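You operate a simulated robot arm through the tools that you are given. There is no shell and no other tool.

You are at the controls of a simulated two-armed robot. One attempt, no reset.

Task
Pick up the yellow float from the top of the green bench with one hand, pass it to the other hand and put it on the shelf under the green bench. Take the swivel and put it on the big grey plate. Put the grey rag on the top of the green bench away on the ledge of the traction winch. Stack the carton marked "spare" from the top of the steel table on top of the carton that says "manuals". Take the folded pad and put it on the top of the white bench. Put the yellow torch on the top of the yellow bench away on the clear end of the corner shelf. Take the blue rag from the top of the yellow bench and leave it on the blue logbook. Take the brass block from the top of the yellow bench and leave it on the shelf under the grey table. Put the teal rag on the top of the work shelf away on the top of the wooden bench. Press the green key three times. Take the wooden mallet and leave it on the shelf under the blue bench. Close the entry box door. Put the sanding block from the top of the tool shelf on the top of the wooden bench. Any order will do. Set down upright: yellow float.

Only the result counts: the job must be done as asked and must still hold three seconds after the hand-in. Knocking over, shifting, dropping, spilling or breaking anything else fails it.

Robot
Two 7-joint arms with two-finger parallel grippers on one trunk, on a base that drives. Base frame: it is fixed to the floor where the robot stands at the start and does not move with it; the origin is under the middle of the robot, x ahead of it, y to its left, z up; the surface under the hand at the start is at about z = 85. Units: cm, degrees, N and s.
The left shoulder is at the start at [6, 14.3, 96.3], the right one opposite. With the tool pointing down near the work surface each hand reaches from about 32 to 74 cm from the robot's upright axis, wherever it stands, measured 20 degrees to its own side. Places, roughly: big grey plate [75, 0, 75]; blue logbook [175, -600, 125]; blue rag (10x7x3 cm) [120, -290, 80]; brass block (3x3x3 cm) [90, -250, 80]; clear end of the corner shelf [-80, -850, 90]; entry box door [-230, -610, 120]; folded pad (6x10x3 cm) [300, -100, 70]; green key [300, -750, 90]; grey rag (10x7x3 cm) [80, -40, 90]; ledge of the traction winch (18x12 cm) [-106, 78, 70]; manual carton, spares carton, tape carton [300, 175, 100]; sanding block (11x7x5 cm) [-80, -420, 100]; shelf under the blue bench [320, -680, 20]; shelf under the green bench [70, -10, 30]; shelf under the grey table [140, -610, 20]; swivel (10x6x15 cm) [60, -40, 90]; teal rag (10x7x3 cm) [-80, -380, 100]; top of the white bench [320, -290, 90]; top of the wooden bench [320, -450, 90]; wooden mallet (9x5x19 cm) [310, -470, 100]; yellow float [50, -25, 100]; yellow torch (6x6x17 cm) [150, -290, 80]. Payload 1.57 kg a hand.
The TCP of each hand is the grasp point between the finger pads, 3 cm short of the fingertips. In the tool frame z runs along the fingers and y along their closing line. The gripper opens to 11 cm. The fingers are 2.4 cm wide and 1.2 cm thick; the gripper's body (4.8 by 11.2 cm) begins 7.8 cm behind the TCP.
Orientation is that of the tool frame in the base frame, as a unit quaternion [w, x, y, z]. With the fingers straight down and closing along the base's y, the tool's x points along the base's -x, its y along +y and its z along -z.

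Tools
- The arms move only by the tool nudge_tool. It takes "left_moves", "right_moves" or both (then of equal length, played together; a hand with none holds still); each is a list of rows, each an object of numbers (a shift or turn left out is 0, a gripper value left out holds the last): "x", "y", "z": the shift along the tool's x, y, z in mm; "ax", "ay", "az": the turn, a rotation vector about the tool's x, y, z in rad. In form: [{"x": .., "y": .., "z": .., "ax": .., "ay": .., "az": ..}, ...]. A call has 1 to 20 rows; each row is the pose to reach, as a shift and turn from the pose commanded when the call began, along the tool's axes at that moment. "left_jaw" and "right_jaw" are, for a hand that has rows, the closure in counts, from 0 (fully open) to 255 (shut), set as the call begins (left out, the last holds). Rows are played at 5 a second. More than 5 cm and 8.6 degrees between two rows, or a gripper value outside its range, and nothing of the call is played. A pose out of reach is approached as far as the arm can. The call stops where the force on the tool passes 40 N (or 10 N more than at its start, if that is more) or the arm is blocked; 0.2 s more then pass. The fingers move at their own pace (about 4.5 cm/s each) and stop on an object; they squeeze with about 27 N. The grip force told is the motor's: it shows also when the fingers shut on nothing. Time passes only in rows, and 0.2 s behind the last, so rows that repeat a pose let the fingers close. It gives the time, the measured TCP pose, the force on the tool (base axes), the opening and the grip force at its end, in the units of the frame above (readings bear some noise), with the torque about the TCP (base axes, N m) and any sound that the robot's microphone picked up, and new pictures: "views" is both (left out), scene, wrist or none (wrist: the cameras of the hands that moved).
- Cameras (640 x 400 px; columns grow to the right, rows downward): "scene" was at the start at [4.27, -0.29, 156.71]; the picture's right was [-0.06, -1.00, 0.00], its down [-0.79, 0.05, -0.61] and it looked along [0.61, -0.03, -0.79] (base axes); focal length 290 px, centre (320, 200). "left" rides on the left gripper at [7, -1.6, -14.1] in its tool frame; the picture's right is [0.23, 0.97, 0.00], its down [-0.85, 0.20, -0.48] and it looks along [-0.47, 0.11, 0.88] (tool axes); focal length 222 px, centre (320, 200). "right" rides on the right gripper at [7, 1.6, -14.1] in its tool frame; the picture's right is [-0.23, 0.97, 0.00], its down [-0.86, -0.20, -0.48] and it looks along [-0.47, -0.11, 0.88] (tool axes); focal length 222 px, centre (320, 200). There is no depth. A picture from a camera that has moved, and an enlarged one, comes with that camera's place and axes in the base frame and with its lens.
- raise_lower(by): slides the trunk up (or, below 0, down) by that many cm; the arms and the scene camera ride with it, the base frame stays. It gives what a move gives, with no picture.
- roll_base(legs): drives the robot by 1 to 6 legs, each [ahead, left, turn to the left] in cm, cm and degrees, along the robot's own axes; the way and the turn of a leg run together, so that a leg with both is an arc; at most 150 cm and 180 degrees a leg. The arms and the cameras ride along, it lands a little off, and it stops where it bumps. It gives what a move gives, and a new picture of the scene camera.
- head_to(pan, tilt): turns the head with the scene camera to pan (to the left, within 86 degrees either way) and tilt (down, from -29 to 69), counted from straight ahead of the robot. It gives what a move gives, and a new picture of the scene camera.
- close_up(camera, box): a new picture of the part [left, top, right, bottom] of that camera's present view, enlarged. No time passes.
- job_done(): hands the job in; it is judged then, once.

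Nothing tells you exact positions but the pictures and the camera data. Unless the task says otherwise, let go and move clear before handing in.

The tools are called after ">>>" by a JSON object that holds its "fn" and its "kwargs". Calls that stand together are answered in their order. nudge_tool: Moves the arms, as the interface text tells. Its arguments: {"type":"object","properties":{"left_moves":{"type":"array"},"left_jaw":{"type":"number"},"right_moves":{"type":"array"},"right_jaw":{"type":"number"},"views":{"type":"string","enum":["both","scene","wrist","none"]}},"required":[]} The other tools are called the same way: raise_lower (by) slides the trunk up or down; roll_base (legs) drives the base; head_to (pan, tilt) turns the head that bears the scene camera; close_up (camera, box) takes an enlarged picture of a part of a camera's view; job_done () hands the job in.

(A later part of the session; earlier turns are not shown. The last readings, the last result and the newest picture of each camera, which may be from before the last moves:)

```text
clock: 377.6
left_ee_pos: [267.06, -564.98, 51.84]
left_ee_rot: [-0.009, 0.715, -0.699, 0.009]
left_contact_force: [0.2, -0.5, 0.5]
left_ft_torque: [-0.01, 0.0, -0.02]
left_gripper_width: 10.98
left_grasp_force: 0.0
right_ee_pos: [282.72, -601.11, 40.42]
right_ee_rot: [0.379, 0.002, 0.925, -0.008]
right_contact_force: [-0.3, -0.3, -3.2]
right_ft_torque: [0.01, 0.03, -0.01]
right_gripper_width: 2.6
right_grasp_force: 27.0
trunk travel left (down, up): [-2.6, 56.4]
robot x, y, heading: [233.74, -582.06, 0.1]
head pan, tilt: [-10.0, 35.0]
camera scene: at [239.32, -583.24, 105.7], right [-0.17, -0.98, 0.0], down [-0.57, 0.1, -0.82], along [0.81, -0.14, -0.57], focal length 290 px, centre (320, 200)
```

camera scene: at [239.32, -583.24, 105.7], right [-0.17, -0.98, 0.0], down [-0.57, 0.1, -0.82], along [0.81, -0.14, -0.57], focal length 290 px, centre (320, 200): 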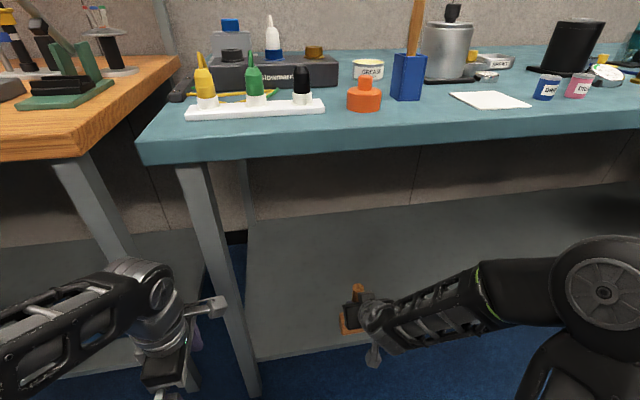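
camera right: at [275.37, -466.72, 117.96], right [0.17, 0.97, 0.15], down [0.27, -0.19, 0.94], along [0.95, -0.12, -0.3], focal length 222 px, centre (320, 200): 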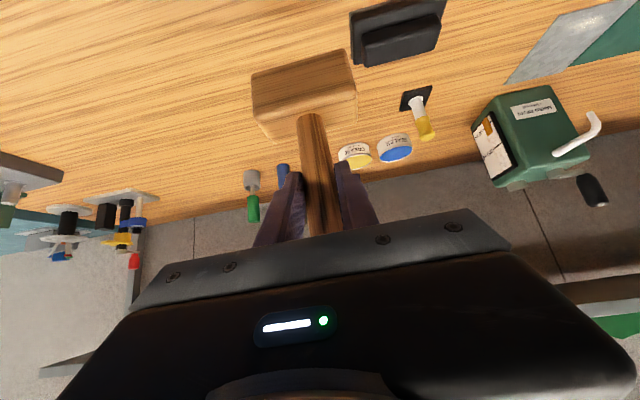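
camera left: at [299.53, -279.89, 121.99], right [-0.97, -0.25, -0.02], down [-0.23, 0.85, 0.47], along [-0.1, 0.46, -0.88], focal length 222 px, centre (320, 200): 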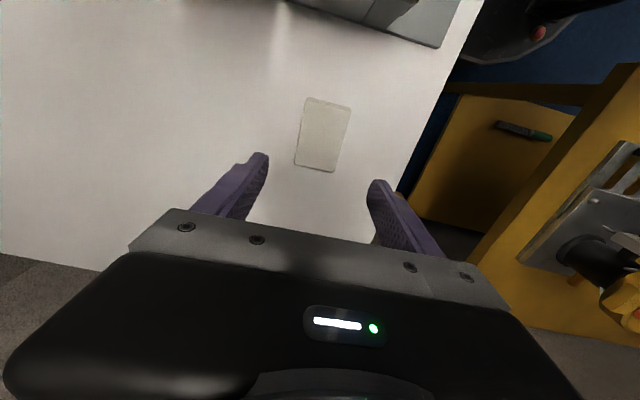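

>>> {"fn": "nudge_tool", "kwargs": {"right_moves": [{"x": -33, "z": 33}, {"x": -66, "z": 66}, {"x": -99, "z": 99}, {"x": -99, "z": 99}, {"x": -75, "z": 123}, {"x": -60, "z": 138}, {"x": -60, "z": 138}], "views": "wrist"}}

```text
clock: 379.2
left_ee_pos: [266.99, -564.98, 51.84]
left_ee_rot: [-0.009, 0.715, -0.699, 0.009]
left_contact_force: [0.9, -0.8, 0.2]
left_ft_torque: [-0.04, 0.05, -0.02]
left_gripper_width: 11.0
left_grasp_force: 0.0
right_ee_pos: [296.68, -601.26, 34.88]
right_ee_rot: [0.379, 0.003, 0.925, -0.008]
right_contact_force: [0.2, 0.3, -3.0]
right_ft_torque: [0.03, 0.04, -0.02]
right_gripper_width: 2.6
right_grasp_force: 26.6
trunk travel left (down, up): [-2.6, 56.4]
robot x, y, heading: [233.9, -581.88, 0.2]
head pan, tilt: [-10.0, 35.0]
camera right: at [281.73, -599.41, 40.12], right [0.17, 0.97, 0.15], down [0.27, -0.19, 0.94], along [0.95, -0.12, -0.3], focal length 222 px, centre (320, 200)
```

right: 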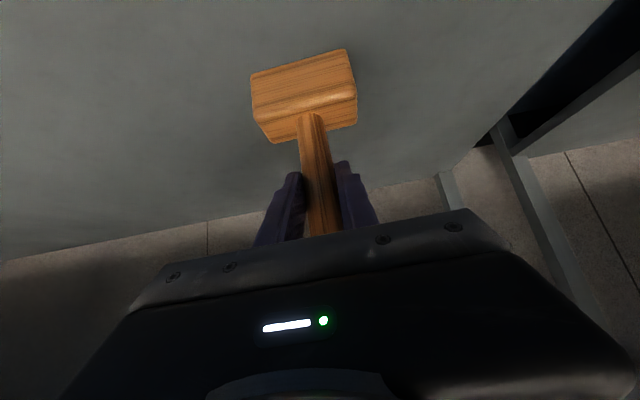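

>>> {"fn": "nudge_tool", "kwargs": {"right_moves": [{"x": 8, "z": 8}, {"x": 14, "z": 14}, {"x": 18, "z": 18}, {"x": 22, "z": 22}, {"x": 26, "z": 26}, {"x": 30, "z": 30}, {"x": 34, "z": 34}], "views": "none"}}

```text
clock: 380.8
left_ee_pos: [266.93, -564.99, 51.76]
left_ee_rot: [-0.008, 0.714, -0.7, 0.009]
left_contact_force: [-0.3, 0.0, 0.0]
left_ft_torque: [0.0, 0.02, -0.02]
left_gripper_width: 10.99
left_grasp_force: 0.2
right_ee_pos: [296.62, -601.34, 30.18]
right_ee_rot: [0.379, 0.003, 0.925, -0.009]
right_contact_force: [-0.1, 0.0, -4.1]
right_ft_torque: [-0.01, 0.04, -0.02]
right_gripper_width: 2.59
right_grasp_force: 27.2
trunk travel left (down, up): [-2.6, 56.4]
robot x, y, heading: [234.13, -582.12, 0.0]
head pan, tilt: [-10.0, 35.0]
```

>>> {"fn": "nudge_tool", "kwargs": {"right_moves": [{"x": 4, "z": 4}, {"x": 8, "z": 8}, {"x": 12, "z": 12}, {"x": 16, "z": 16}, {"x": 20, "z": 20}, {"x": 24, "z": 24}], "views": "wrist"}}

```text
clock: 382.2
left_ee_pos: [266.85, -565.02, 51.86]
left_ee_rot: [-0.009, 0.715, -0.699, 0.011]
left_contact_force: [-0.1, -0.3, -0.3]
left_ft_torque: [0.01, -0.02, 0.02]
left_gripper_width: 10.99
left_grasp_force: 0.1
right_ee_pos: [296.64, -601.42, 26.98]
right_ee_rot: [0.38, 0.003, 0.925, -0.009]
right_contact_force: [-0.2, -9.6, 23.8]
right_ft_torque: [0.35, -0.3, -0.08]
right_gripper_width: 2.61
right_grasp_force: 27.2
trunk travel left (down, up): [-2.6, 56.4]
robot x, y, heading: [234.16, -581.87, 0.3]
head pan, tilt: [-10.0, 35.0]
camera right: at [281.74, -599.62, 32.06], right [0.17, 0.97, 0.15], down [0.27, -0.19, 0.94], along [0.95, -0.12, -0.3], focal length 222 px, centre (320, 200)
```

right: 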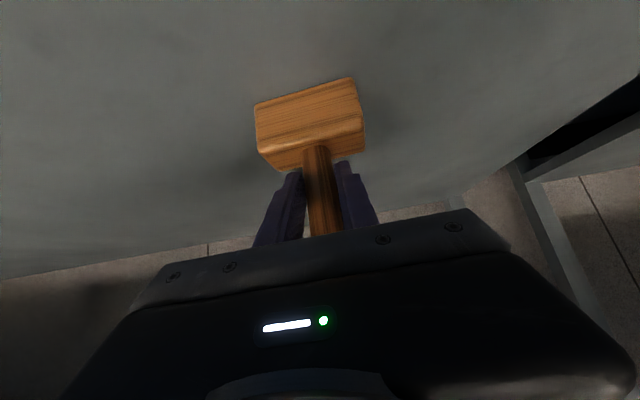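

>>> {"fn": "nudge_tool", "kwargs": {"right_moves": [{"x": -2, "z": -2}, {"x": -2, "z": -2}, {"x": -2, "z": -2}], "right_jaw": 110, "views": "wrist"}}

>>> {"fn": "nudge_tool", "kwargs": {"right_moves": [{"z": -40}, {"z": -80}, {"z": -120}, {"z": -150}, {"z": -150}], "views": "wrist"}}

```text
clock: 383.0
left_ee_pos: [267.07, -565.04, 51.86]
left_ee_rot: [-0.008, 0.714, -0.7, 0.009]
left_contact_force: [0.6, -0.2, -0.9]
left_ft_torque: [0.01, 0.01, 0.0]
left_gripper_width: 10.99
left_grasp_force: 0.0
right_ee_pos: [296.66, -601.3, 26.88]
right_ee_rot: [0.378, 0.002, 0.926, -0.008]
right_contact_force: [0.0, 0.4, 0.0]
right_ft_torque: [0.01, 0.03, -0.02]
right_gripper_width: 6.25
right_grasp_force: 0.2
trunk travel left (down, up): [-2.6, 56.4]
robot x, y, heading: [233.61, -581.87, -0.0]
head pan, tilt: [-10.0, 35.0]
camera right: at [281.73, -599.51, 32.2], right [0.17, 0.97, 0.15], down [0.27, -0.19, 0.94], along [0.95, -0.12, -0.3], focal length 222 px, centre (320, 200)
```

right: 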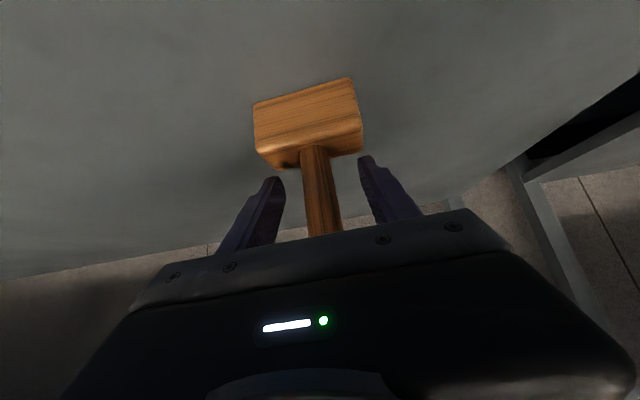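

```text
clock: 384.2
left_ee_pos: [267.05, -564.89, 51.69]
left_ee_rot: [-0.008, 0.714, -0.7, 0.008]
left_contact_force: [0.3, -0.5, 0.0]
left_ft_torque: [-0.01, 0.01, -0.02]
left_gripper_width: 10.99
left_grasp_force: 0.0
right_ee_pos: [286.02, -601.12, 37.86]
right_ee_rot: [0.378, 0.002, 0.926, -0.008]
right_contact_force: [-0.9, 0.2, -0.2]
right_ft_torque: [-0.03, 0.02, -0.02]
right_gripper_width: 6.27
right_grasp_force: 0.0
trunk travel left (down, up): [-2.6, 56.4]
robot x, y, heading: [233.75, -582.05, -0.2]
head pan, tilt: [-10.0, 35.0]
camera right: at [271.14, -599.26, 43.06], right [0.17, 0.97, 0.15], down [0.27, -0.19, 0.94], along [0.95, -0.12, -0.3], focal length 222 px, centre (320, 200)
```

right: 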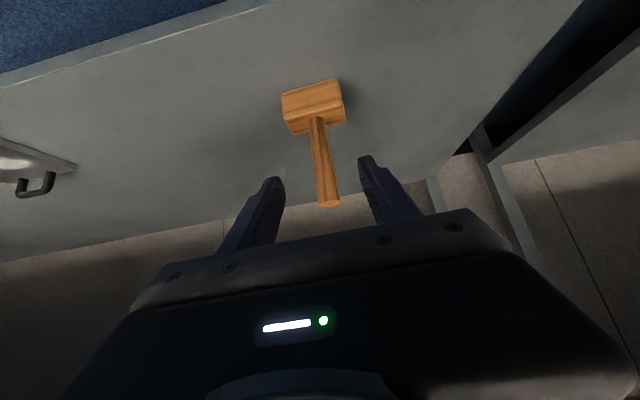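

The mallet stands on the shelf. I'll back out, raise the trunk and go look for the green key near (300,-750).

>>> {"fn": "roll_base", "kwargs": {"legs": [[-25, 0, 0]]}}

>>> {"fn": "raise_lower", "kwargs": {"by": 40}}

>>> {"fn": "raise_lower", "kwargs": {"by": 16}}

>>> {"fn": "roll_base", "kwargs": {"legs": [[0, -135, 0]]}}

>>> {"fn": "head_to", "kwargs": {"pan": 0, "tilt": 35}}

```text
clock: 386.0
left_ee_pos: [241.76, -565.2, 51.79]
left_ee_rot: [-0.009, 0.712, -0.702, 0.009]
left_contact_force: [-0.2, -0.1, -0.3]
left_ft_torque: [0.0, 0.04, -0.01]
left_gripper_width: 11.0
left_grasp_force: 0.1
right_ee_pos: [260.51, -601.39, 37.78]
right_ee_rot: [0.379, 0.005, 0.925, -0.009]
right_contact_force: [0.6, -1.0, -0.5]
right_ft_torque: [0.04, 0.02, -0.02]
right_gripper_width: 6.24
right_grasp_force: 0.0
trunk travel left (down, up): [-2.6, 56.4]
robot x, y, heading: [208.49, -581.67, -0.3]
head pan, tilt: [-10.0, 35.0]
camera scene: at [213.87, -583.21, 105.71], right [-0.18, -0.98, 0.0], down [-0.56, 0.1, -0.82], along [0.81, -0.15, -0.57], focal length 290 px, centre (320, 200)
```

scene: 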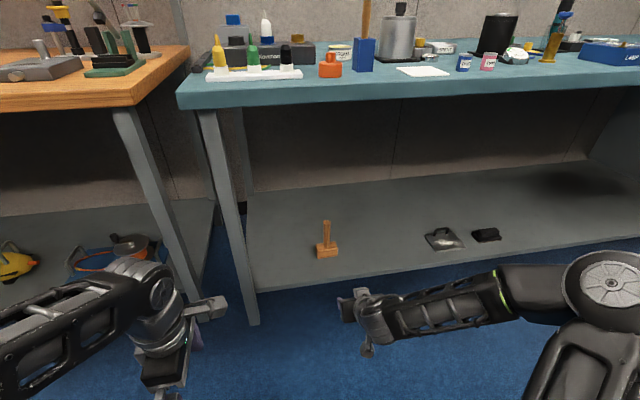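

```text
clock: 389.9
left_ee_pos: [241.76, -565.11, 91.72]
left_ee_rot: [-0.009, 0.712, -0.702, 0.009]
left_contact_force: [-0.4, -0.4, 0.0]
left_ft_torque: [0.0, 0.0, 0.0]
left_gripper_width: 10.99
left_grasp_force: 0.1
right_ee_pos: [260.51, -601.51, 77.72]
right_ee_rot: [0.378, 0.006, 0.926, -0.009]
right_contact_force: [0.3, -0.2, -0.3]
right_ft_torque: [-0.02, -0.01, 0.01]
right_gripper_width: 6.25
right_grasp_force: 0.1
trunk travel left (down, up): [-42.6, 16.4]
robot x, y, heading: [208.29, -581.65, -0.4]
head pan, tilt: [-10.0, 35.0]
```

```text
clock: 391.7
left_ee_pos: [241.81, -565.15, 107.83]
left_ee_rot: [-0.008, 0.712, -0.702, 0.009]
left_contact_force: [-0.3, 0.1, -0.5]
left_ft_torque: [0.01, -0.01, 0.04]
left_gripper_width: 10.99
left_grasp_force: 0.1
right_ee_pos: [260.47, -601.38, 93.71]
right_ee_rot: [0.378, 0.006, 0.926, -0.009]
right_contact_force: [0.4, -0.4, 0.0]
right_ft_torque: [0.0, 0.03, 0.0]
right_gripper_width: 6.26
right_grasp_force: 0.0
trunk travel left (down, up): [-58.6, 0.4]
robot x, y, heading: [208.41, -581.71, -0.4]
head pan, tilt: [-10.0, 35.0]
```

```text
clock: 398.6
left_ee_pos: [241.71, -701.94, 107.74]
left_ee_rot: [-0.009, 0.718, -0.696, 0.008]
left_contact_force: [-0.9, 0.0, 1.4]
left_ft_torque: [0.01, 0.01, 0.01]
left_gripper_width: 11.03
left_grasp_force: 0.0
right_ee_pos: [261.14, -737.72, 93.77]
right_ee_rot: [0.379, -0.003, 0.926, -0.006]
right_contact_force: [0.2, -1.0, -0.9]
right_ft_torque: [0.02, -0.04, -0.01]
right_gripper_width: 6.26
right_grasp_force: 0.1
trunk travel left (down, up): [-58.6, 0.4]
robot x, y, heading: [208.74, -718.82, 0.8]
head pan, tilt: [-10.0, 35.0]
camera scene: at [214.23, -720.45, 161.71], right [-0.16, -0.99, 0.0], down [-0.57, 0.09, -0.82], along [0.81, -0.13, -0.57], focal length 290 px, centre (320, 200)
```

scene: 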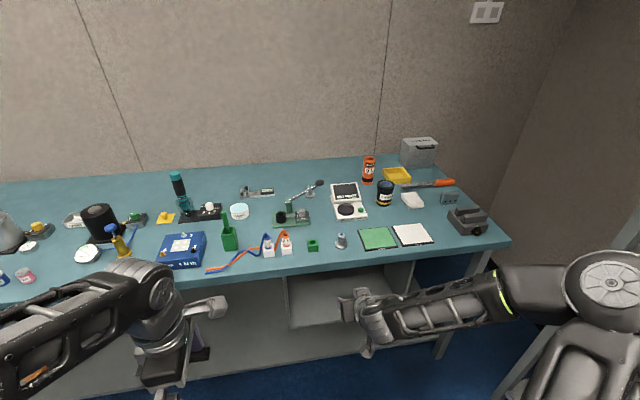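

```text
clock: 399.3
left_ee_pos: [241.74, -701.82, 107.74]
left_ee_rot: [-0.009, 0.719, -0.695, 0.009]
left_contact_force: [0.8, -0.5, -1.3]
left_ft_torque: [0.01, 0.0, 0.03]
left_gripper_width: 10.98
left_grasp_force: 0.1
right_ee_pos: [261.23, -737.75, 93.77]
right_ee_rot: [0.378, -0.002, 0.926, -0.006]
right_contact_force: [0.2, -0.6, 1.1]
right_ft_torque: [-0.04, 0.02, 0.01]
right_gripper_width: 6.26
right_grasp_force: 0.1
trunk travel left (down, up): [-58.6, 0.4]
robot x, y, heading: [208.57, -718.93, 0.7]
head pan, tilt: [0.0, 35.0]
camera scene: at [214.35, -718.89, 161.71], right [0.01, -1.0, 0.0], down [-0.57, -0.01, -0.82], along [0.82, 0.01, -0.57], focal length 290 px, centre (320, 200)
```

scene: 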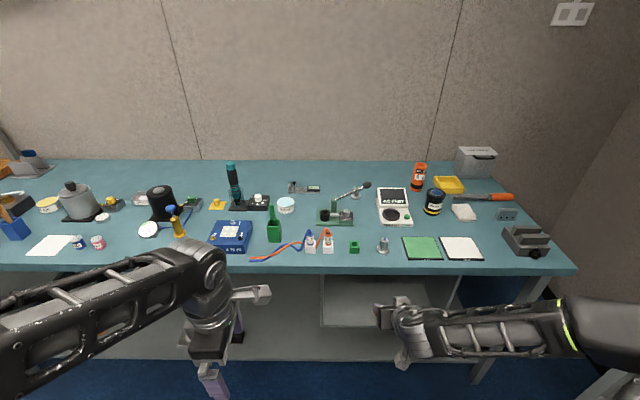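

>>> {"fn": "close_up", "kwargs": {"camera": "scene", "box": [300, 160, 480, 270]}}

```text
3.56 times, centred on (390, 215) of scene
camera zoom: at [214.35, -718.89, 161.71], right [0.01, -1.0, 0.0], down [-0.57, -0.01, -0.82], along [0.82, 0.01, -0.57], focal length 1030 px, centre (71, 147)
```

zoom: 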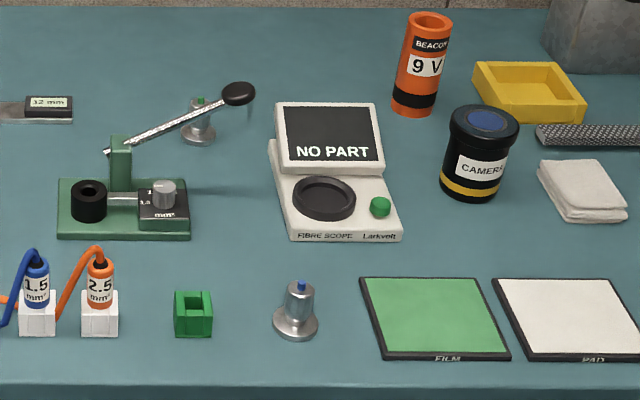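

The green key is the button on the "FIBRE SCOPE" instrument, about (302,-751, z≈92). I'll straighten the right hand, close its fingers, and move in.

>>> {"fn": "nudge_tool", "kwargs": {"right_moves": [{"x": -10, "z": -24, "ay": 0.131}, {"x": -19, "z": -47, "ay": 0.262}, {"x": -28, "z": -70, "ay": 0.393}, {"x": -38, "z": -94, "ay": 0.524}, {"x": -47, "z": -118, "ay": 0.655}, {"x": -57, "z": -141, "ay": 0.785}, {"x": -57, "z": -141, "ay": 0.785}], "right_jaw": 255, "views": "none"}}

>>> {"fn": "roll_base", "kwargs": {"legs": [[0, -12, -0.7], [33, 0, 0]]}}

>>> {"fn": "head_to", "kwargs": {"pan": -10, "tilt": 50}}

>>> {"fn": "nudge_tool", "kwargs": {"right_moves": [{"z": 0}], "views": "wrist"}}

```text
clock: 400.9
left_ee_pos: [241.68, -701.78, 107.75]
left_ee_rot: [-0.008, 0.719, -0.695, 0.009]
left_contact_force: [0.2, 0.0, -0.4]
left_ft_torque: [-0.02, -0.02, 0.04]
left_gripper_width: 11.01
left_grasp_force: 0.1
right_ee_pos: [255.49, -737.48, 107.87]
right_ee_rot: [-0.004, 0.0, 1.0, -0.006]
right_contact_force: [-0.4, -0.4, -0.4]
right_ft_torque: [-0.02, 0.0, -0.02]
right_gripper_width: 0.0
right_grasp_force: 20.9
trunk travel left (down, up): [-58.6, 0.4]
robot x, y, heading: [208.87, -719.06, 0.6]
head pan, tilt: [0.0, 35.0]
```

```text
clock: 403.9
left_ee_pos: [275.36, -714.08, 107.79]
left_ee_rot: [-0.008, 0.714, -0.7, 0.008]
left_contact_force: [-0.2, -1.0, -0.1]
left_ft_torque: [0.01, 0.03, -0.01]
left_gripper_width: 11.01
left_grasp_force: 0.1
right_ee_pos: [288.75, -750.0, 107.78]
right_ee_rot: [-0.003, 0.007, 1.0, -0.007]
right_contact_force: [0.3, 0.1, 0.5]
right_ft_torque: [0.0, 0.02, 0.02]
right_gripper_width: 0.0
right_grasp_force: 22.1
trunk travel left (down, up): [-58.6, 0.4]
robot x, y, heading: [242.16, -730.79, -0.1]
head pan, tilt: [0.0, 35.0]
camera scene: at [247.83, -730.89, 161.7], right [0.0, -1.0, 0.0], down [-0.57, 0.0, -0.82], along [0.82, 0.0, -0.57], focal length 290 px, centre (320, 200)
```

scene: 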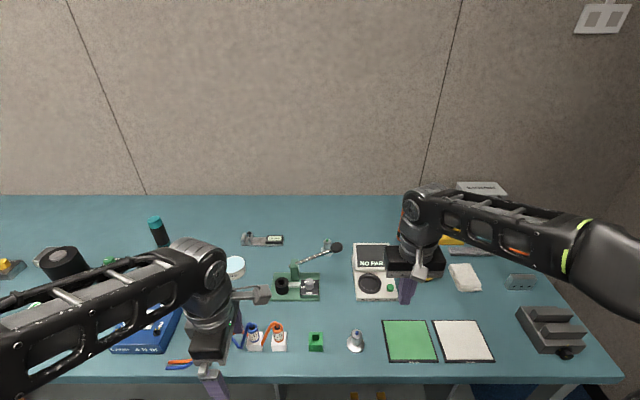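

```text
clock: 404.7
left_ee_pos: [275.32, -714.08, 107.76]
left_ee_rot: [-0.009, 0.714, -0.7, 0.008]
left_contact_force: [-0.3, -0.2, 0.0]
left_ft_torque: [0.02, -0.01, -0.01]
left_gripper_width: 11.0
left_grasp_force: 0.0
right_ee_pos: [288.64, -749.96, 107.84]
right_ee_rot: [-0.004, 0.006, 1.0, -0.006]
right_contact_force: [0.4, -0.1, -0.3]
right_ft_torque: [-0.01, -0.01, -0.01]
right_gripper_width: 0.0
right_grasp_force: 20.8
trunk travel left (down, up): [-58.6, 0.4]
robot x, y, heading: [242.06, -730.99, -0.1]
head pan, tilt: [-10.0, 50.0]
camera scene: at [246.49, -732.22, 159.54], right [-0.17, -0.98, 0.0], down [-0.75, 0.13, -0.64], along [0.63, -0.11, -0.77], focal length 290 px, centre (320, 200)
```

scene: 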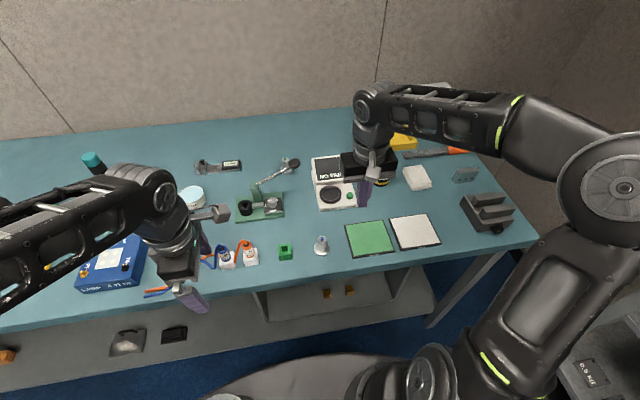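

```text
clock: 405.1
left_ee_pos: [275.31, -714.15, 107.86]
left_ee_rot: [-0.009, 0.714, -0.7, 0.009]
left_contact_force: [-0.6, -0.4, -0.5]
left_ft_torque: [-0.02, 0.01, -0.01]
left_gripper_width: 11.0
left_grasp_force: 0.1
right_ee_pos: [288.64, -750.01, 107.78]
right_ee_rot: [-0.005, 0.006, 1.0, -0.006]
right_contact_force: [0.2, 0.0, 1.0]
right_ft_torque: [-0.04, 0.02, 0.02]
right_gripper_width: 0.0
right_grasp_force: 21.3
trunk travel left (down, up): [-58.6, 0.4]
robot x, y, heading: [241.99, -731.1, 0.1]
head pan, tilt: [-10.0, 50.0]
camera right: at [281.78, -748.18, 122.1], right [0.24, 0.97, -0.01], down [0.86, -0.2, 0.47], along [0.46, -0.13, -0.88], focal length 222 px, centre (320, 200)
```

right: 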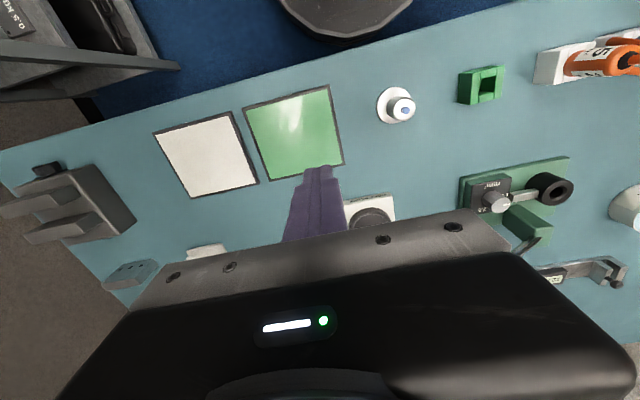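

>>> {"fn": "close_up", "kwargs": {"camera": "scene", "box": [300, 145, 400, 225]}}

```text
5.00 times, centred on (350, 185) of scene
camera zoom: at [246.48, -732.23, 159.53], right [-0.17, -0.98, 0.0], down [-0.75, 0.13, -0.64], along [0.63, -0.11, -0.77], focal length 1448 px, centre (170, 275)
```

zoom: 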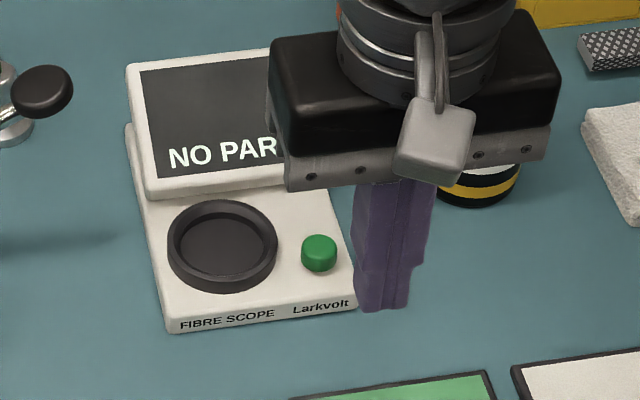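

The button's top is at about (299,-750), z≈96. I'll bring the closed fingertips above it and check alignment.

>>> {"fn": "nudge_tool", "kwargs": {"right_moves": [{"x": -45}, {"x": -90}, {"x": -104}, {"x": -104, "z": 40}, {"x": -104, "z": 70}, {"x": -104, "z": 70}]}}

>>> {"fn": "close_up", "kwargs": {"camera": "scene", "box": [300, 145, 400, 225]}}

>>> {"fn": "close_up", "kwargs": {"camera": "right", "box": [240, 120, 400, 240]}}

```text
clock: 406.5
left_ee_pos: [275.26, -714.24, 107.82]
left_ee_rot: [-0.009, 0.714, -0.7, 0.009]
left_contact_force: [0.5, -0.1, 0.2]
left_ft_torque: [-0.04, 0.01, 0.01]
left_gripper_width: 10.99
left_grasp_force: 0.0
right_ee_pos: [298.97, -750.29, 100.64]
right_ee_rot: [-0.003, 0.006, 1.0, -0.006]
right_contact_force: [0.2, -0.6, -0.2]
right_ft_torque: [0.01, -0.02, 0.02]
right_gripper_width: 0.02
right_grasp_force: 21.3
trunk travel left (down, up): [-58.6, 0.4]
robot x, y, heading: [242.21, -730.9, -0.2]
head pan, tilt: [-10.0, 50.0]
camera scene: at [246.45, -732.23, 159.53], right [-0.17, -0.98, 0.0], down [-0.75, 0.13, -0.64], along [0.63, -0.11, -0.77], focal length 290 px, centre (320, 200)
camera right: at [292.11, -748.51, 114.93], right [0.24, 0.97, -0.01], down [0.86, -0.2, 0.47], along [0.46, -0.13, -0.88], focal length 222 px, centre (320, 200)
```

scene: 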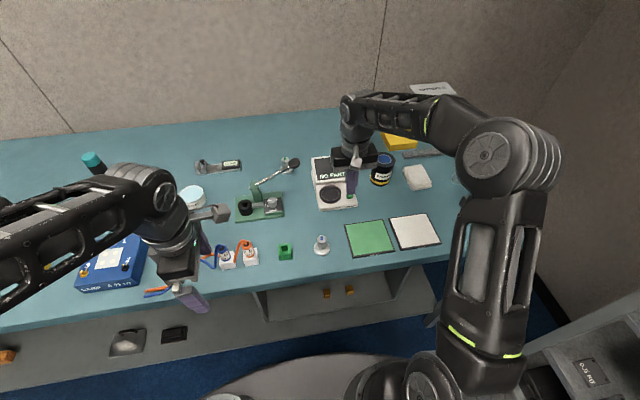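
right: 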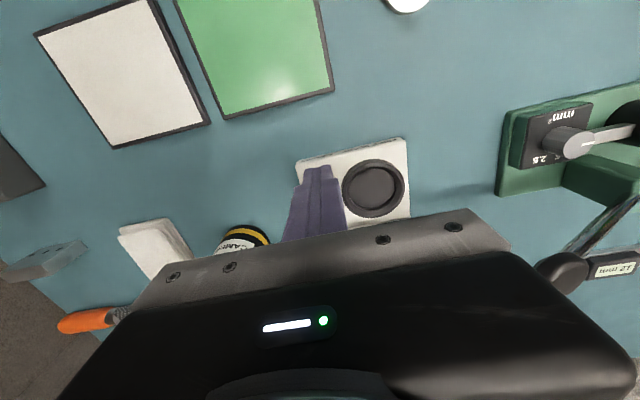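

```text
5.00 times, centred on (350, 185) of scene
camera zoom: at [246.45, -732.23, 159.53], right [-0.17, -0.98, 0.0], down [-0.75, 0.13, -0.64], along [0.63, -0.11, -0.77], focal length 1448 px, centre (170, 275)
```

zoom: 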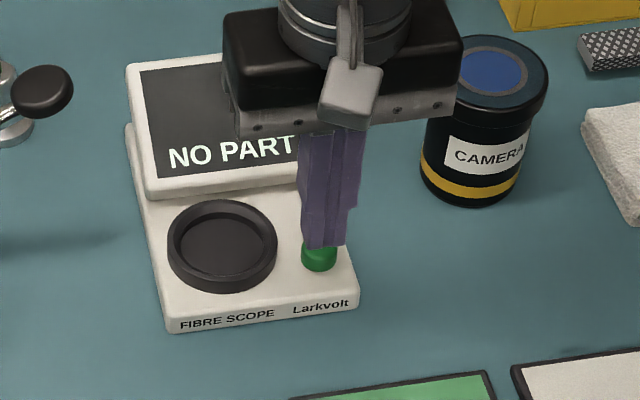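

```text
3.33 times, centred on (320, 180) of right
camera zoom: at [292.11, -748.51, 114.93], right [0.24, 0.97, -0.01], down [0.86, -0.2, 0.47], along [0.46, -0.13, -0.88], focal length 740 px, centre (320, 267)
```

zoom: 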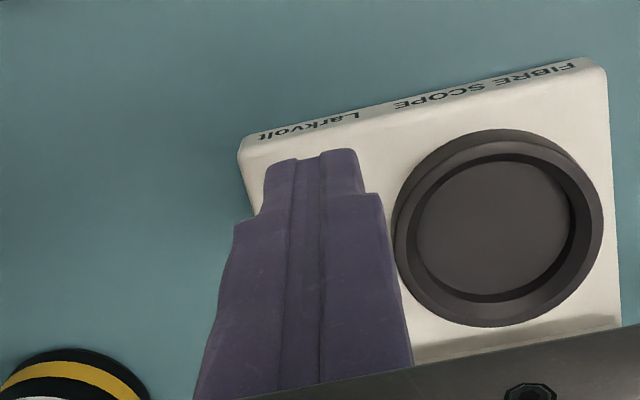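

Nearly aligned. I'll shift 3 mm in and 3 mm left, then lower in small steps to find the button.

>>> {"fn": "nudge_tool", "kwargs": {"right_moves": [{"x": -3, "y": 3}, {"x": -3, "y": 3, "z": 8}, {"x": -3, "y": 3, "z": 12}, {"x": -3, "y": 3, "z": 15}, {"x": -3, "y": 3, "z": 15}], "views": "none"}}

>>> {"fn": "close_up", "kwargs": {"camera": "scene", "box": [300, 145, 400, 225]}}

```text
clock: 407.7
left_ee_pos: [275.33, -714.16, 107.82]
left_ee_rot: [-0.009, 0.715, -0.699, 0.008]
left_contact_force: [-0.8, 1.1, 0.3]
left_ft_torque: [0.02, 0.01, -0.03]
left_gripper_width: 10.99
left_grasp_force: 0.1
right_ee_pos: [299.46, -750.03, 99.25]
right_ee_rot: [-0.004, 0.006, 1.0, -0.006]
right_contact_force: [0.7, -0.3, -0.2]
right_ft_torque: [0.02, 0.01, 0.01]
right_gripper_width: 0.0
right_grasp_force: 21.4
trunk travel left (down, up): [-58.6, 0.4]
robot x, y, heading: [241.6, -731.12, 0.1]
head pan, tilt: [-10.0, 50.0]
```

```text
5.00 times, centred on (350, 185) of scene
camera zoom: at [246.48, -732.23, 159.53], right [-0.17, -0.98, 0.0], down [-0.75, 0.13, -0.64], along [0.63, -0.11, -0.77], focal length 1448 px, centre (170, 275)
```

zoom: 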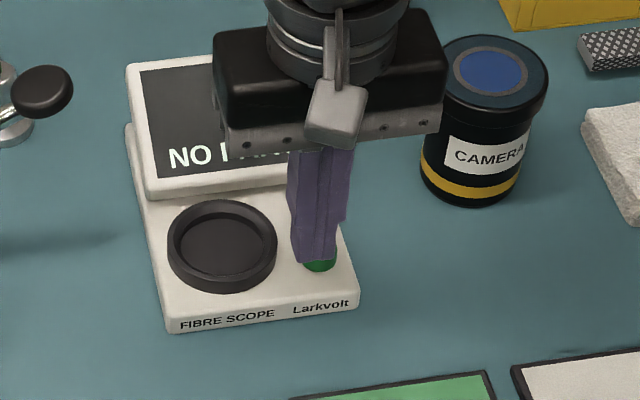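

>>> {"fn": "nudge_tool", "kwargs": {"right_moves": [{"y": -2, "z": 3}, {"y": -2, "z": 6}, {"y": -2, "z": 9}, {"y": -2, "z": 9}], "views": "none"}}

```text
clock: 408.7
left_ee_pos: [275.36, -714.14, 107.83]
left_ee_rot: [-0.009, 0.714, -0.7, 0.008]
left_contact_force: [0.7, 0.1, -0.8]
left_ft_torque: [0.02, 0.0, -0.02]
left_gripper_width: 11.01
left_grasp_force: 0.0
right_ee_pos: [299.35, -750.09, 98.44]
right_ee_rot: [-0.004, 0.006, 1.0, -0.006]
right_contact_force: [0.9, -0.1, -0.2]
right_ft_torque: [0.02, 0.01, 0.02]
right_gripper_width: 0.0
right_grasp_force: 21.1
trunk travel left (down, up): [-58.6, 0.4]
robot x, y, heading: [242.04, -731.15, -0.3]
head pan, tilt: [-10.0, 50.0]
```

>>> {"fn": "nudge_tool", "kwargs": {"right_moves": [{"z": 3}, {"z": 6}, {"z": 9}, {"z": 9}], "views": "none"}}

```text
clock: 409.7
left_ee_pos: [275.3, -714.13, 107.83]
left_ee_rot: [-0.009, 0.714, -0.7, 0.009]
left_contact_force: [-0.2, 0.2, 1.3]
left_ft_torque: [0.02, 0.01, 0.02]
left_gripper_width: 11.01
left_grasp_force: 0.1
right_ee_pos: [299.12, -750.35, 97.47]
right_ee_rot: [-0.004, 0.006, 1.0, -0.006]
right_contact_force: [1.1, 0.8, 0.0]
right_ft_torque: [0.01, 0.01, 0.0]
right_gripper_width: 0.02
right_grasp_force: 21.2
trunk travel left (down, up): [-58.6, 0.4]
robot x, y, heading: [242.29, -730.88, 0.0]
head pan, tilt: [-10.0, 50.0]
```

>>> {"fn": "nudge_tool", "kwargs": {"right_moves": [{"z": 2}, {"z": 4}, {"z": 6}, {"z": 6}], "views": "none"}}

>>> {"fn": "close_up", "kwargs": {"camera": "scene", "box": [300, 145, 400, 225]}}

```text
clock: 410.7
left_ee_pos: [275.24, -714.13, 107.79]
left_ee_rot: [-0.009, 0.714, -0.7, 0.009]
left_contact_force: [-0.2, 1.1, 0.3]
left_ft_torque: [0.0, -0.02, 0.0]
left_gripper_width: 10.98
left_grasp_force: 0.1
right_ee_pos: [299.3, -750.23, 96.82]
right_ee_rot: [-0.005, 0.006, 1.0, -0.005]
right_contact_force: [-0.6, 0.0, -0.8]
right_ft_torque: [-0.01, 0.01, -0.04]
right_gripper_width: 0.0
right_grasp_force: 21.5
trunk travel left (down, up): [-58.6, 0.4]
robot x, y, heading: [242.4, -731.11, -0.1]
head pan, tilt: [-10.0, 50.0]
```

```text
5.00 times, centred on (350, 185) of scene
camera zoom: at [246.49, -732.23, 159.53], right [-0.17, -0.98, 0.0], down [-0.75, 0.13, -0.64], along [0.63, -0.11, -0.77], focal length 1448 px, centre (170, 275)
```

zoom: 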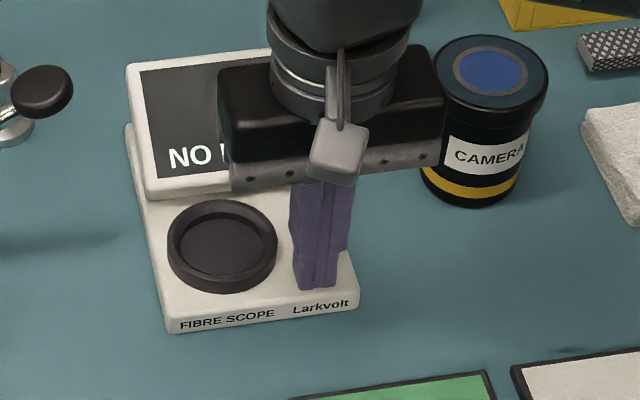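

The tip is in front of the button: its top must be lower (z≈93.6), which puts it at about (301.2,-750.8). I'll raise, shift and come down again.

>>> {"fn": "nudge_tool", "kwargs": {"right_moves": [{"z": -25}, {"z": -25, "x": -19, "y": -6}, {"z": -10, "x": -19, "y": -6}, {"z": -5, "x": -19, "y": -6}, {"z": -5, "x": -19, "y": -6}], "views": "none"}}

>>> {"fn": "close_up", "kwargs": {"camera": "scene", "box": [300, 145, 400, 225]}}

```text
clock: 411.9
left_ee_pos: [275.35, -714.19, 107.8]
left_ee_rot: [-0.009, 0.715, -0.699, 0.008]
left_contact_force: [0.3, 1.0, 0.4]
left_ft_torque: [0.05, -0.03, -0.01]
left_gripper_width: 10.99
left_grasp_force: 0.1
right_ee_pos: [301.12, -750.6, 97.29]
right_ee_rot: [-0.005, 0.006, 1.0, -0.006]
right_contact_force: [-0.4, 0.6, 0.0]
right_ft_torque: [0.03, 0.03, 0.0]
right_gripper_width: 0.0
right_grasp_force: 21.4
trunk travel left (down, up): [-58.6, 0.4]
robot x, y, heading: [242.11, -730.78, -0.2]
head pan, tilt: [-10.0, 50.0]
```

```text
5.00 times, centred on (350, 185) of scene
camera zoom: at [246.46, -732.22, 159.53], right [-0.17, -0.98, 0.0], down [-0.75, 0.13, -0.64], along [0.63, -0.11, -0.77], focal length 1448 px, centre (170, 275)
```

zoom: 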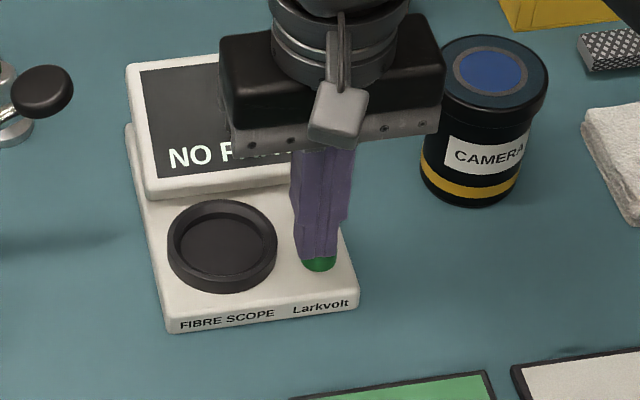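

>>> {"fn": "nudge_tool", "kwargs": {"right_moves": [{"z": 3}, {"z": 5}, {"z": 7}, {"z": 7}], "views": "none"}}

```text
clock: 412.9
left_ee_pos: [275.25, -714.15, 107.81]
left_ee_rot: [-0.009, 0.715, -0.699, 0.008]
left_contact_force: [-0.5, 0.7, 0.0]
left_ft_torque: [0.01, 0.0, -0.02]
left_gripper_width: 11.0
left_grasp_force: 0.0
right_ee_pos: [301.21, -750.87, 96.57]
right_ee_rot: [-0.004, 0.005, 1.0, -0.006]
right_contact_force: [-0.3, 0.8, 1.1]
right_ft_torque: [-0.03, -0.01, 0.02]
right_gripper_width: 0.0
right_grasp_force: 21.6
trunk travel left (down, up): [-58.6, 0.4]
robot x, y, heading: [241.96, -731.33, -0.1]
head pan, tilt: [-10.0, 50.0]
```

>>> {"fn": "nudge_tool", "kwargs": {"right_moves": [{"z": 2}, {"z": 4}, {"z": 4}], "views": "none"}}

```text
clock: 413.7
left_ee_pos: [275.3, -714.17, 107.77]
left_ee_rot: [-0.009, 0.715, -0.699, 0.009]
left_contact_force: [0.2, 0.1, -0.7]
left_ft_torque: [0.0, 0.02, -0.03]
left_gripper_width: 11.0
left_grasp_force: 0.1
right_ee_pos: [301.14, -750.75, 96.18]
right_ee_rot: [-0.003, 0.006, 1.0, -0.006]
right_contact_force: [1.8, -0.6, 5.5]
right_ft_torque: [-0.02, -0.08, -0.01]
right_gripper_width: 0.0
right_grasp_force: 21.8
trunk travel left (down, up): [-58.6, 0.4]
robot x, y, heading: [242.16, -731.4, -0.1]
head pan, tilt: [-10.0, 50.0]
heard: click
```

A click: that's press one. I'll release and listen.

>>> {"fn": "nudge_tool", "kwargs": {"right_moves": [{"z": -5}, {"z": -12}, {"z": -12}], "views": "none"}}

>>> {"fn": "nudge_tool", "kwargs": {"right_moves": [{"z": 6}, {"z": 9}, {"z": 11}, {"z": 12}, {"z": 12}], "views": "none"}}

```text
clock: 414.5
left_ee_pos: [275.29, -714.16, 107.85]
left_ee_rot: [-0.008, 0.714, -0.7, 0.009]
left_contact_force: [0.5, -0.6, 0.8]
left_ft_torque: [0.0, -0.01, -0.02]
left_gripper_width: 11.02
left_grasp_force: 0.2
right_ee_pos: [300.93, -750.78, 97.42]
right_ee_rot: [-0.004, 0.006, 1.0, -0.005]
right_contact_force: [0.7, -0.1, 0.1]
right_ft_torque: [-0.02, -0.01, -0.02]
right_gripper_width: 0.0
right_grasp_force: 20.8
trunk travel left (down, up): [-58.6, 0.4]
robot x, y, heading: [242.12, -730.95, 0.0]
head pan, tilt: [-10.0, 50.0]
```

```text
clock: 415.7
left_ee_pos: [275.29, -714.03, 107.88]
left_ee_rot: [-0.009, 0.715, -0.699, 0.009]
left_contact_force: [0.8, -0.5, -0.2]
left_ft_torque: [-0.01, 0.0, 0.01]
left_gripper_width: 11.03
left_grasp_force: 0.0
right_ee_pos: [301.02, -750.9, 96.32]
right_ee_rot: [-0.004, 0.006, 1.0, -0.006]
right_contact_force: [1.2, 0.0, 2.7]
right_ft_torque: [-0.02, -0.05, 0.0]
right_gripper_width: 0.01
right_grasp_force: 21.4
trunk travel left (down, up): [-58.6, 0.4]
robot x, y, heading: [242.31, -731.23, -0.0]
head pan, tilt: [-10.0, 50.0]
heard: click
```

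Second click. Release, then the third press.

>>> {"fn": "nudge_tool", "kwargs": {"right_moves": [{"z": -5}, {"z": -12}, {"z": -12}], "views": "none"}}

>>> {"fn": "nudge_tool", "kwargs": {"right_moves": [{"z": 6}, {"z": 9}, {"z": 11}, {"z": 12}, {"z": 12}], "views": "none"}}

```text
clock: 416.5
left_ee_pos: [275.3, -714.13, 107.85]
left_ee_rot: [-0.009, 0.715, -0.699, 0.009]
left_contact_force: [-0.5, -0.6, 0.0]
left_ft_torque: [0.0, -0.02, 0.01]
left_gripper_width: 10.99
left_grasp_force: 0.2
right_ee_pos: [301.14, -750.84, 97.36]
right_ee_rot: [-0.004, 0.005, 1.0, -0.006]
right_contact_force: [0.3, -0.4, 0.2]
right_ft_torque: [-0.03, 0.01, 0.0]
right_gripper_width: 0.01
right_grasp_force: 21.5
trunk travel left (down, up): [-58.6, 0.4]
robot x, y, heading: [241.84, -731.22, 0.0]
head pan, tilt: [-10.0, 50.0]
```

```text
clock: 417.7
left_ee_pos: [275.32, -714.26, 107.79]
left_ee_rot: [-0.009, 0.714, -0.7, 0.008]
left_contact_force: [0.2, -0.1, 0.3]
left_ft_torque: [0.0, -0.03, -0.02]
left_gripper_width: 11.01
left_grasp_force: 0.0
right_ee_pos: [301.15, -750.93, 96.28]
right_ee_rot: [-0.005, 0.006, 1.0, -0.006]
right_contact_force: [0.2, -2.0, 2.2]
right_ft_torque: [-0.07, -0.01, -0.04]
right_gripper_width: 0.01
right_grasp_force: 21.7
trunk travel left (down, up): [-58.6, 0.4]
robot x, y, heading: [242.2, -730.79, -0.2]
head pan, tilt: [-10.0, 50.0]
heard: click
```

Three clicks heard. I'll lift clear, back away, and drive to the yellow bench.

>>> {"fn": "nudge_tool", "kwargs": {"right_moves": [{"z": -40}, {"z": -80}, {"z": -110}, {"z": -110, "x": 50}, {"z": -110, "x": 100}, {"z": -110, "x": 130}, {"z": -110, "x": 130}], "right_jaw": 0, "views": "scene"}}

>>> {"fn": "roll_base", "kwargs": {"legs": [[-30, 0, 0], [0, 150, 0], [0, 145, 0], [0, 0, 90]]}}

```text
clock: 419.3
left_ee_pos: [275.36, -714.18, 107.79]
left_ee_rot: [-0.009, 0.715, -0.699, 0.008]
left_contact_force: [0.6, 0.7, 0.8]
left_ft_torque: [0.02, 0.03, 0.01]
left_gripper_width: 11.0
left_grasp_force: 0.1
right_ee_pos: [288.29, -750.56, 107.47]
right_ee_rot: [-0.005, 0.006, 1.0, -0.006]
right_contact_force: [0.5, -0.4, 0.2]
right_ft_torque: [-0.02, -0.01, 0.01]
right_gripper_width: 10.99
right_grasp_force: 0.0
trunk travel left (down, up): [-58.6, 0.4]
robot x, y, heading: [242.51, -730.96, 0.0]
head pan, tilt: [-10.0, 50.0]
camera scene: at [246.55, -732.22, 159.53], right [-0.17, -0.98, 0.0], down [-0.75, 0.13, -0.64], along [0.63, -0.11, -0.77], focal length 290 px, centre (320, 200)
```

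scene: 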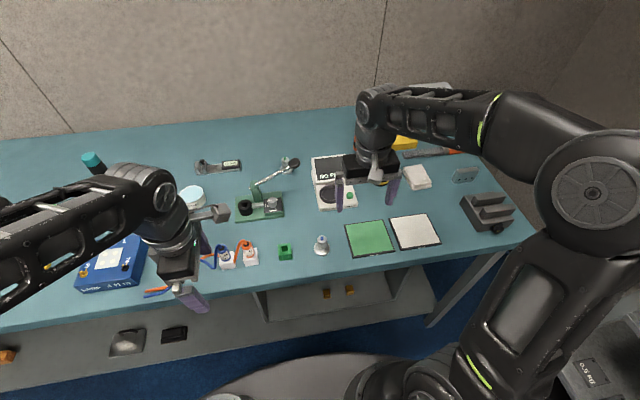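

```text
clock: 439.0
left_ee_pos: [188.1, -401.7, 107.83]
left_ee_rot: [-0.012, 1.0, 0.014, 0.0]
left_contact_force: [0.3, -0.2, 0.8]
left_ft_torque: [0.01, -0.04, 0.03]
left_gripper_width: 11.03
left_grasp_force: 0.0
right_ee_pos: [224.38, -388.35, 107.45]
right_ee_rot: [0.002, -0.705, 0.709, -0.008]
right_contact_force: [0.2, 0.7, 0.1]
right_ft_torque: [0.01, 0.02, 0.01]
right_gripper_width: 10.99
right_grasp_force: 0.1
trunk travel left (down, up): [-58.6, 0.4]
robot x, y, heading: [205.14, -434.38, 90.4]
head pan, tilt: [-10.0, 50.0]
camera scene: at [206.28, -430.0, 159.53], right [0.99, -0.17, 0.0], down [-0.13, -0.76, -0.64], along [0.11, 0.63, -0.77], focal length 290 px, centre (320, 200)
```

scene: 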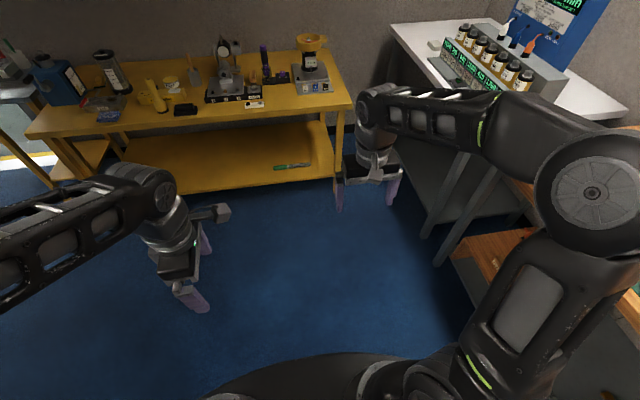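

>>> {"fn": "roll_base", "kwargs": {"legs": [[0, 92, 0], [80, 0, 0]]}}

>>> {"fn": "head_to", "kwargs": {"pan": 0, "tilt": 40}}

```text
clock: 447.8
left_ee_pos: [94.55, -320.04, 107.81]
left_ee_rot: [-0.013, 1.0, 0.017, -0.001]
left_contact_force: [-0.4, -0.5, -0.6]
left_ft_torque: [-0.02, 0.01, 0.01]
left_gripper_width: 10.99
left_grasp_force: 0.1
right_ee_pos: [130.69, -306.6, 107.42]
right_ee_rot: [-0.002, 0.707, -0.707, 0.007]
right_contact_force: [-0.1, 0.2, 0.2]
right_ft_torque: [-0.03, 0.01, -0.01]
right_gripper_width: 11.0
right_grasp_force: 0.0
trunk travel left (down, up): [-58.6, 0.4]
robot x, y, heading: [111.82, -352.96, 90.5]
head pan, tilt: [-10.0, 50.0]
camera scene: at [112.87, -348.32, 159.53], right [0.99, -0.16, 0.0], down [-0.12, -0.76, -0.64], along [0.1, 0.63, -0.77], focal length 290 px, centre (320, 200)
```

scene: 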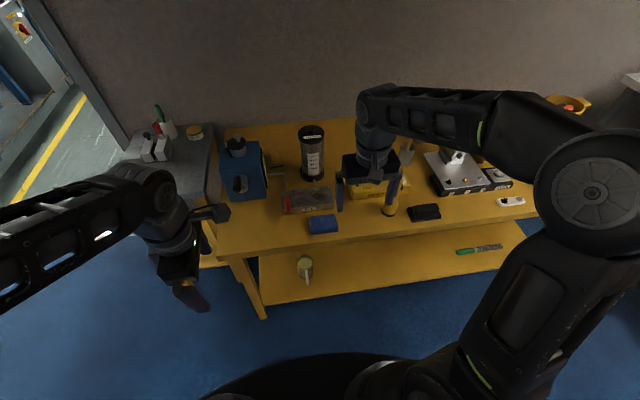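

```text
clock: 448.6
left_ee_pos: [94.43, -320.13, 107.89]
left_ee_rot: [-0.012, 1.0, 0.016, 0.0]
left_contact_force: [0.1, -0.4, -1.1]
left_ft_torque: [0.0, -0.01, 0.02]
left_gripper_width: 11.0
left_grasp_force: 0.1
right_ee_pos: [130.63, -306.68, 107.36]
right_ee_rot: [-0.001, 0.707, -0.707, 0.008]
right_contact_force: [0.1, -0.2, -0.4]
right_ft_torque: [0.01, 0.0, 0.01]
right_gripper_width: 11.0
right_grasp_force: 0.1
trunk travel left (down, up): [-58.6, 0.4]
robot x, y, heading: [112.08, -352.65, 90.5]
head pan, tilt: [0.0, 40.0]
camera scene: at [111.53, -347.49, 160.95], right [1.0, 0.01, 0.0], down [0.01, -0.64, -0.77], along [-0.01, 0.77, -0.64], focal length 290 px, centre (320, 200)
```

scene: 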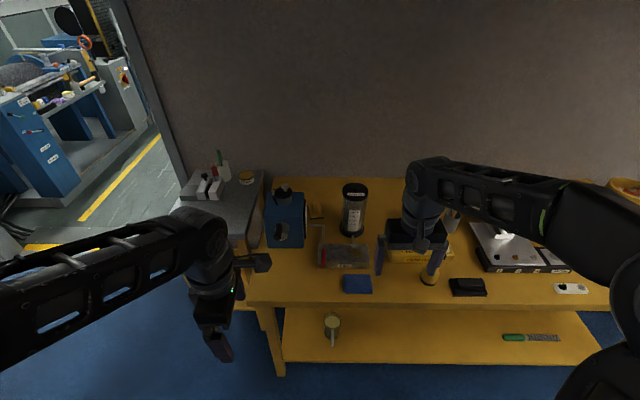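

>>> {"fn": "close_up", "kwargs": {"camera": "scene", "box": [240, 160, 480, 310]}}

>>> {"fn": "nudge_tool", "kwargs": {"right_moves": [{"y": -40, "x": -20}, {"y": -80, "x": -60}, {"y": -80, "x": -100}, {"y": -80, "x": -140}, {"y": -80, "x": -140}], "views": "scene"}}

```text
2.67 times, centred on (360, 235) of scene
camera zoom: at [111.53, -347.49, 160.95], right [1.0, 0.01, 0.0], down [0.01, -0.64, -0.77], along [-0.01, 0.77, -0.64], focal length 772 px, centre (213, 107)
```

zoom: 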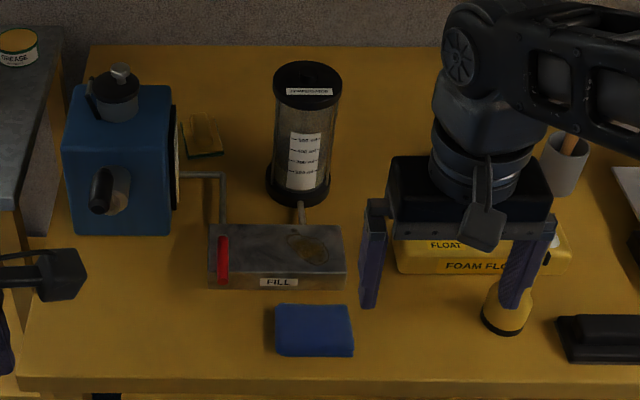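

```text
refused: row 2 steps farther than a row can; nothing moved
```

>>> {"fn": "nudge_tool", "kwargs": {"right_moves": [{"y": -40, "x": 15}, {"y": -80, "x": 30}, {"y": -120, "x": 40}, {"y": -160, "x": 50}, {"y": -200, "x": 50}, {"y": -200, "x": 50}], "views": "scene"}}

>>> {"fn": "close_up", "kwargs": {"camera": "scene", "box": [240, 160, 480, 310]}}

>>> {"fn": "close_up", "kwargs": {"camera": "scene", "box": [240, 170, 340, 240]}}

```text
clock: 449.9
left_ee_pos: [94.42, -320.13, 107.85]
left_ee_rot: [-0.013, 1.0, 0.017, 0.001]
left_contact_force: [-0.2, -0.5, 0.2]
left_ft_torque: [0.02, 0.0, -0.02]
left_gripper_width: 11.01
left_grasp_force: 0.1
right_ee_pos: [150.5, -311.41, 107.73]
right_ee_rot: [-0.002, 0.707, -0.707, 0.007]
right_contact_force: [-0.4, 0.4, 0.1]
right_ft_torque: [-0.03, 0.02, -0.01]
right_gripper_width: 10.98
right_grasp_force: 0.0
trunk travel left (down, up): [-58.6, 0.4]
robot x, y, heading: [111.97, -353.54, 90.8]
head pan, tilt: [0.0, 40.0]
camera scene: at [111.46, -347.51, 160.95], right [1.0, 0.01, 0.0], down [0.01, -0.64, -0.77], along [-0.01, 0.77, -0.64], focal length 290 px, centre (320, 200)
```

scene: 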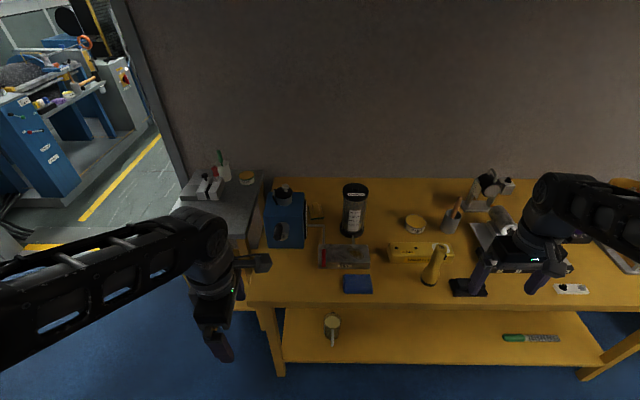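

```text
2.67 times, centred on (360, 235) of scene
camera zoom: at [111.46, -347.51, 160.95], right [1.0, 0.01, 0.0], down [0.01, -0.64, -0.77], along [-0.01, 0.77, -0.64], focal length 772 px, centre (213, 107)
```

zoom: 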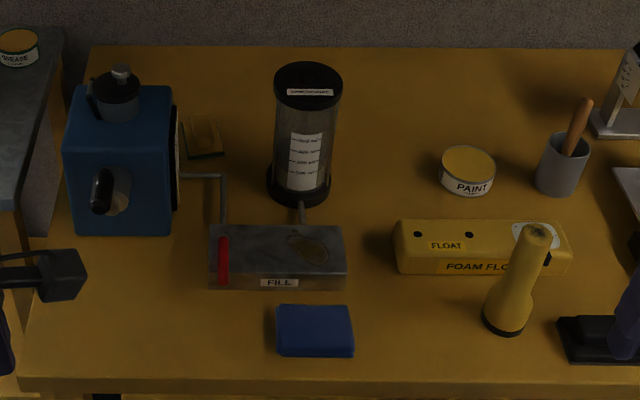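

```text
5.71 times, centred on (290, 205) of scene
camera zoom: at [111.46, -347.51, 160.95], right [1.0, 0.01, 0.0], down [0.01, -0.64, -0.77], along [-0.01, 0.77, -0.64], focal length 1655 px, centre (491, 171)
```

zoom: 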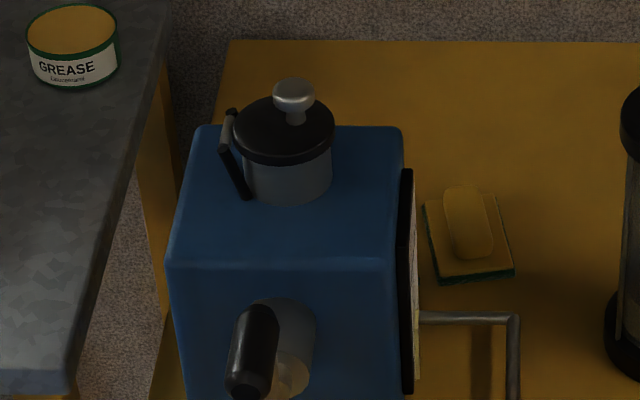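

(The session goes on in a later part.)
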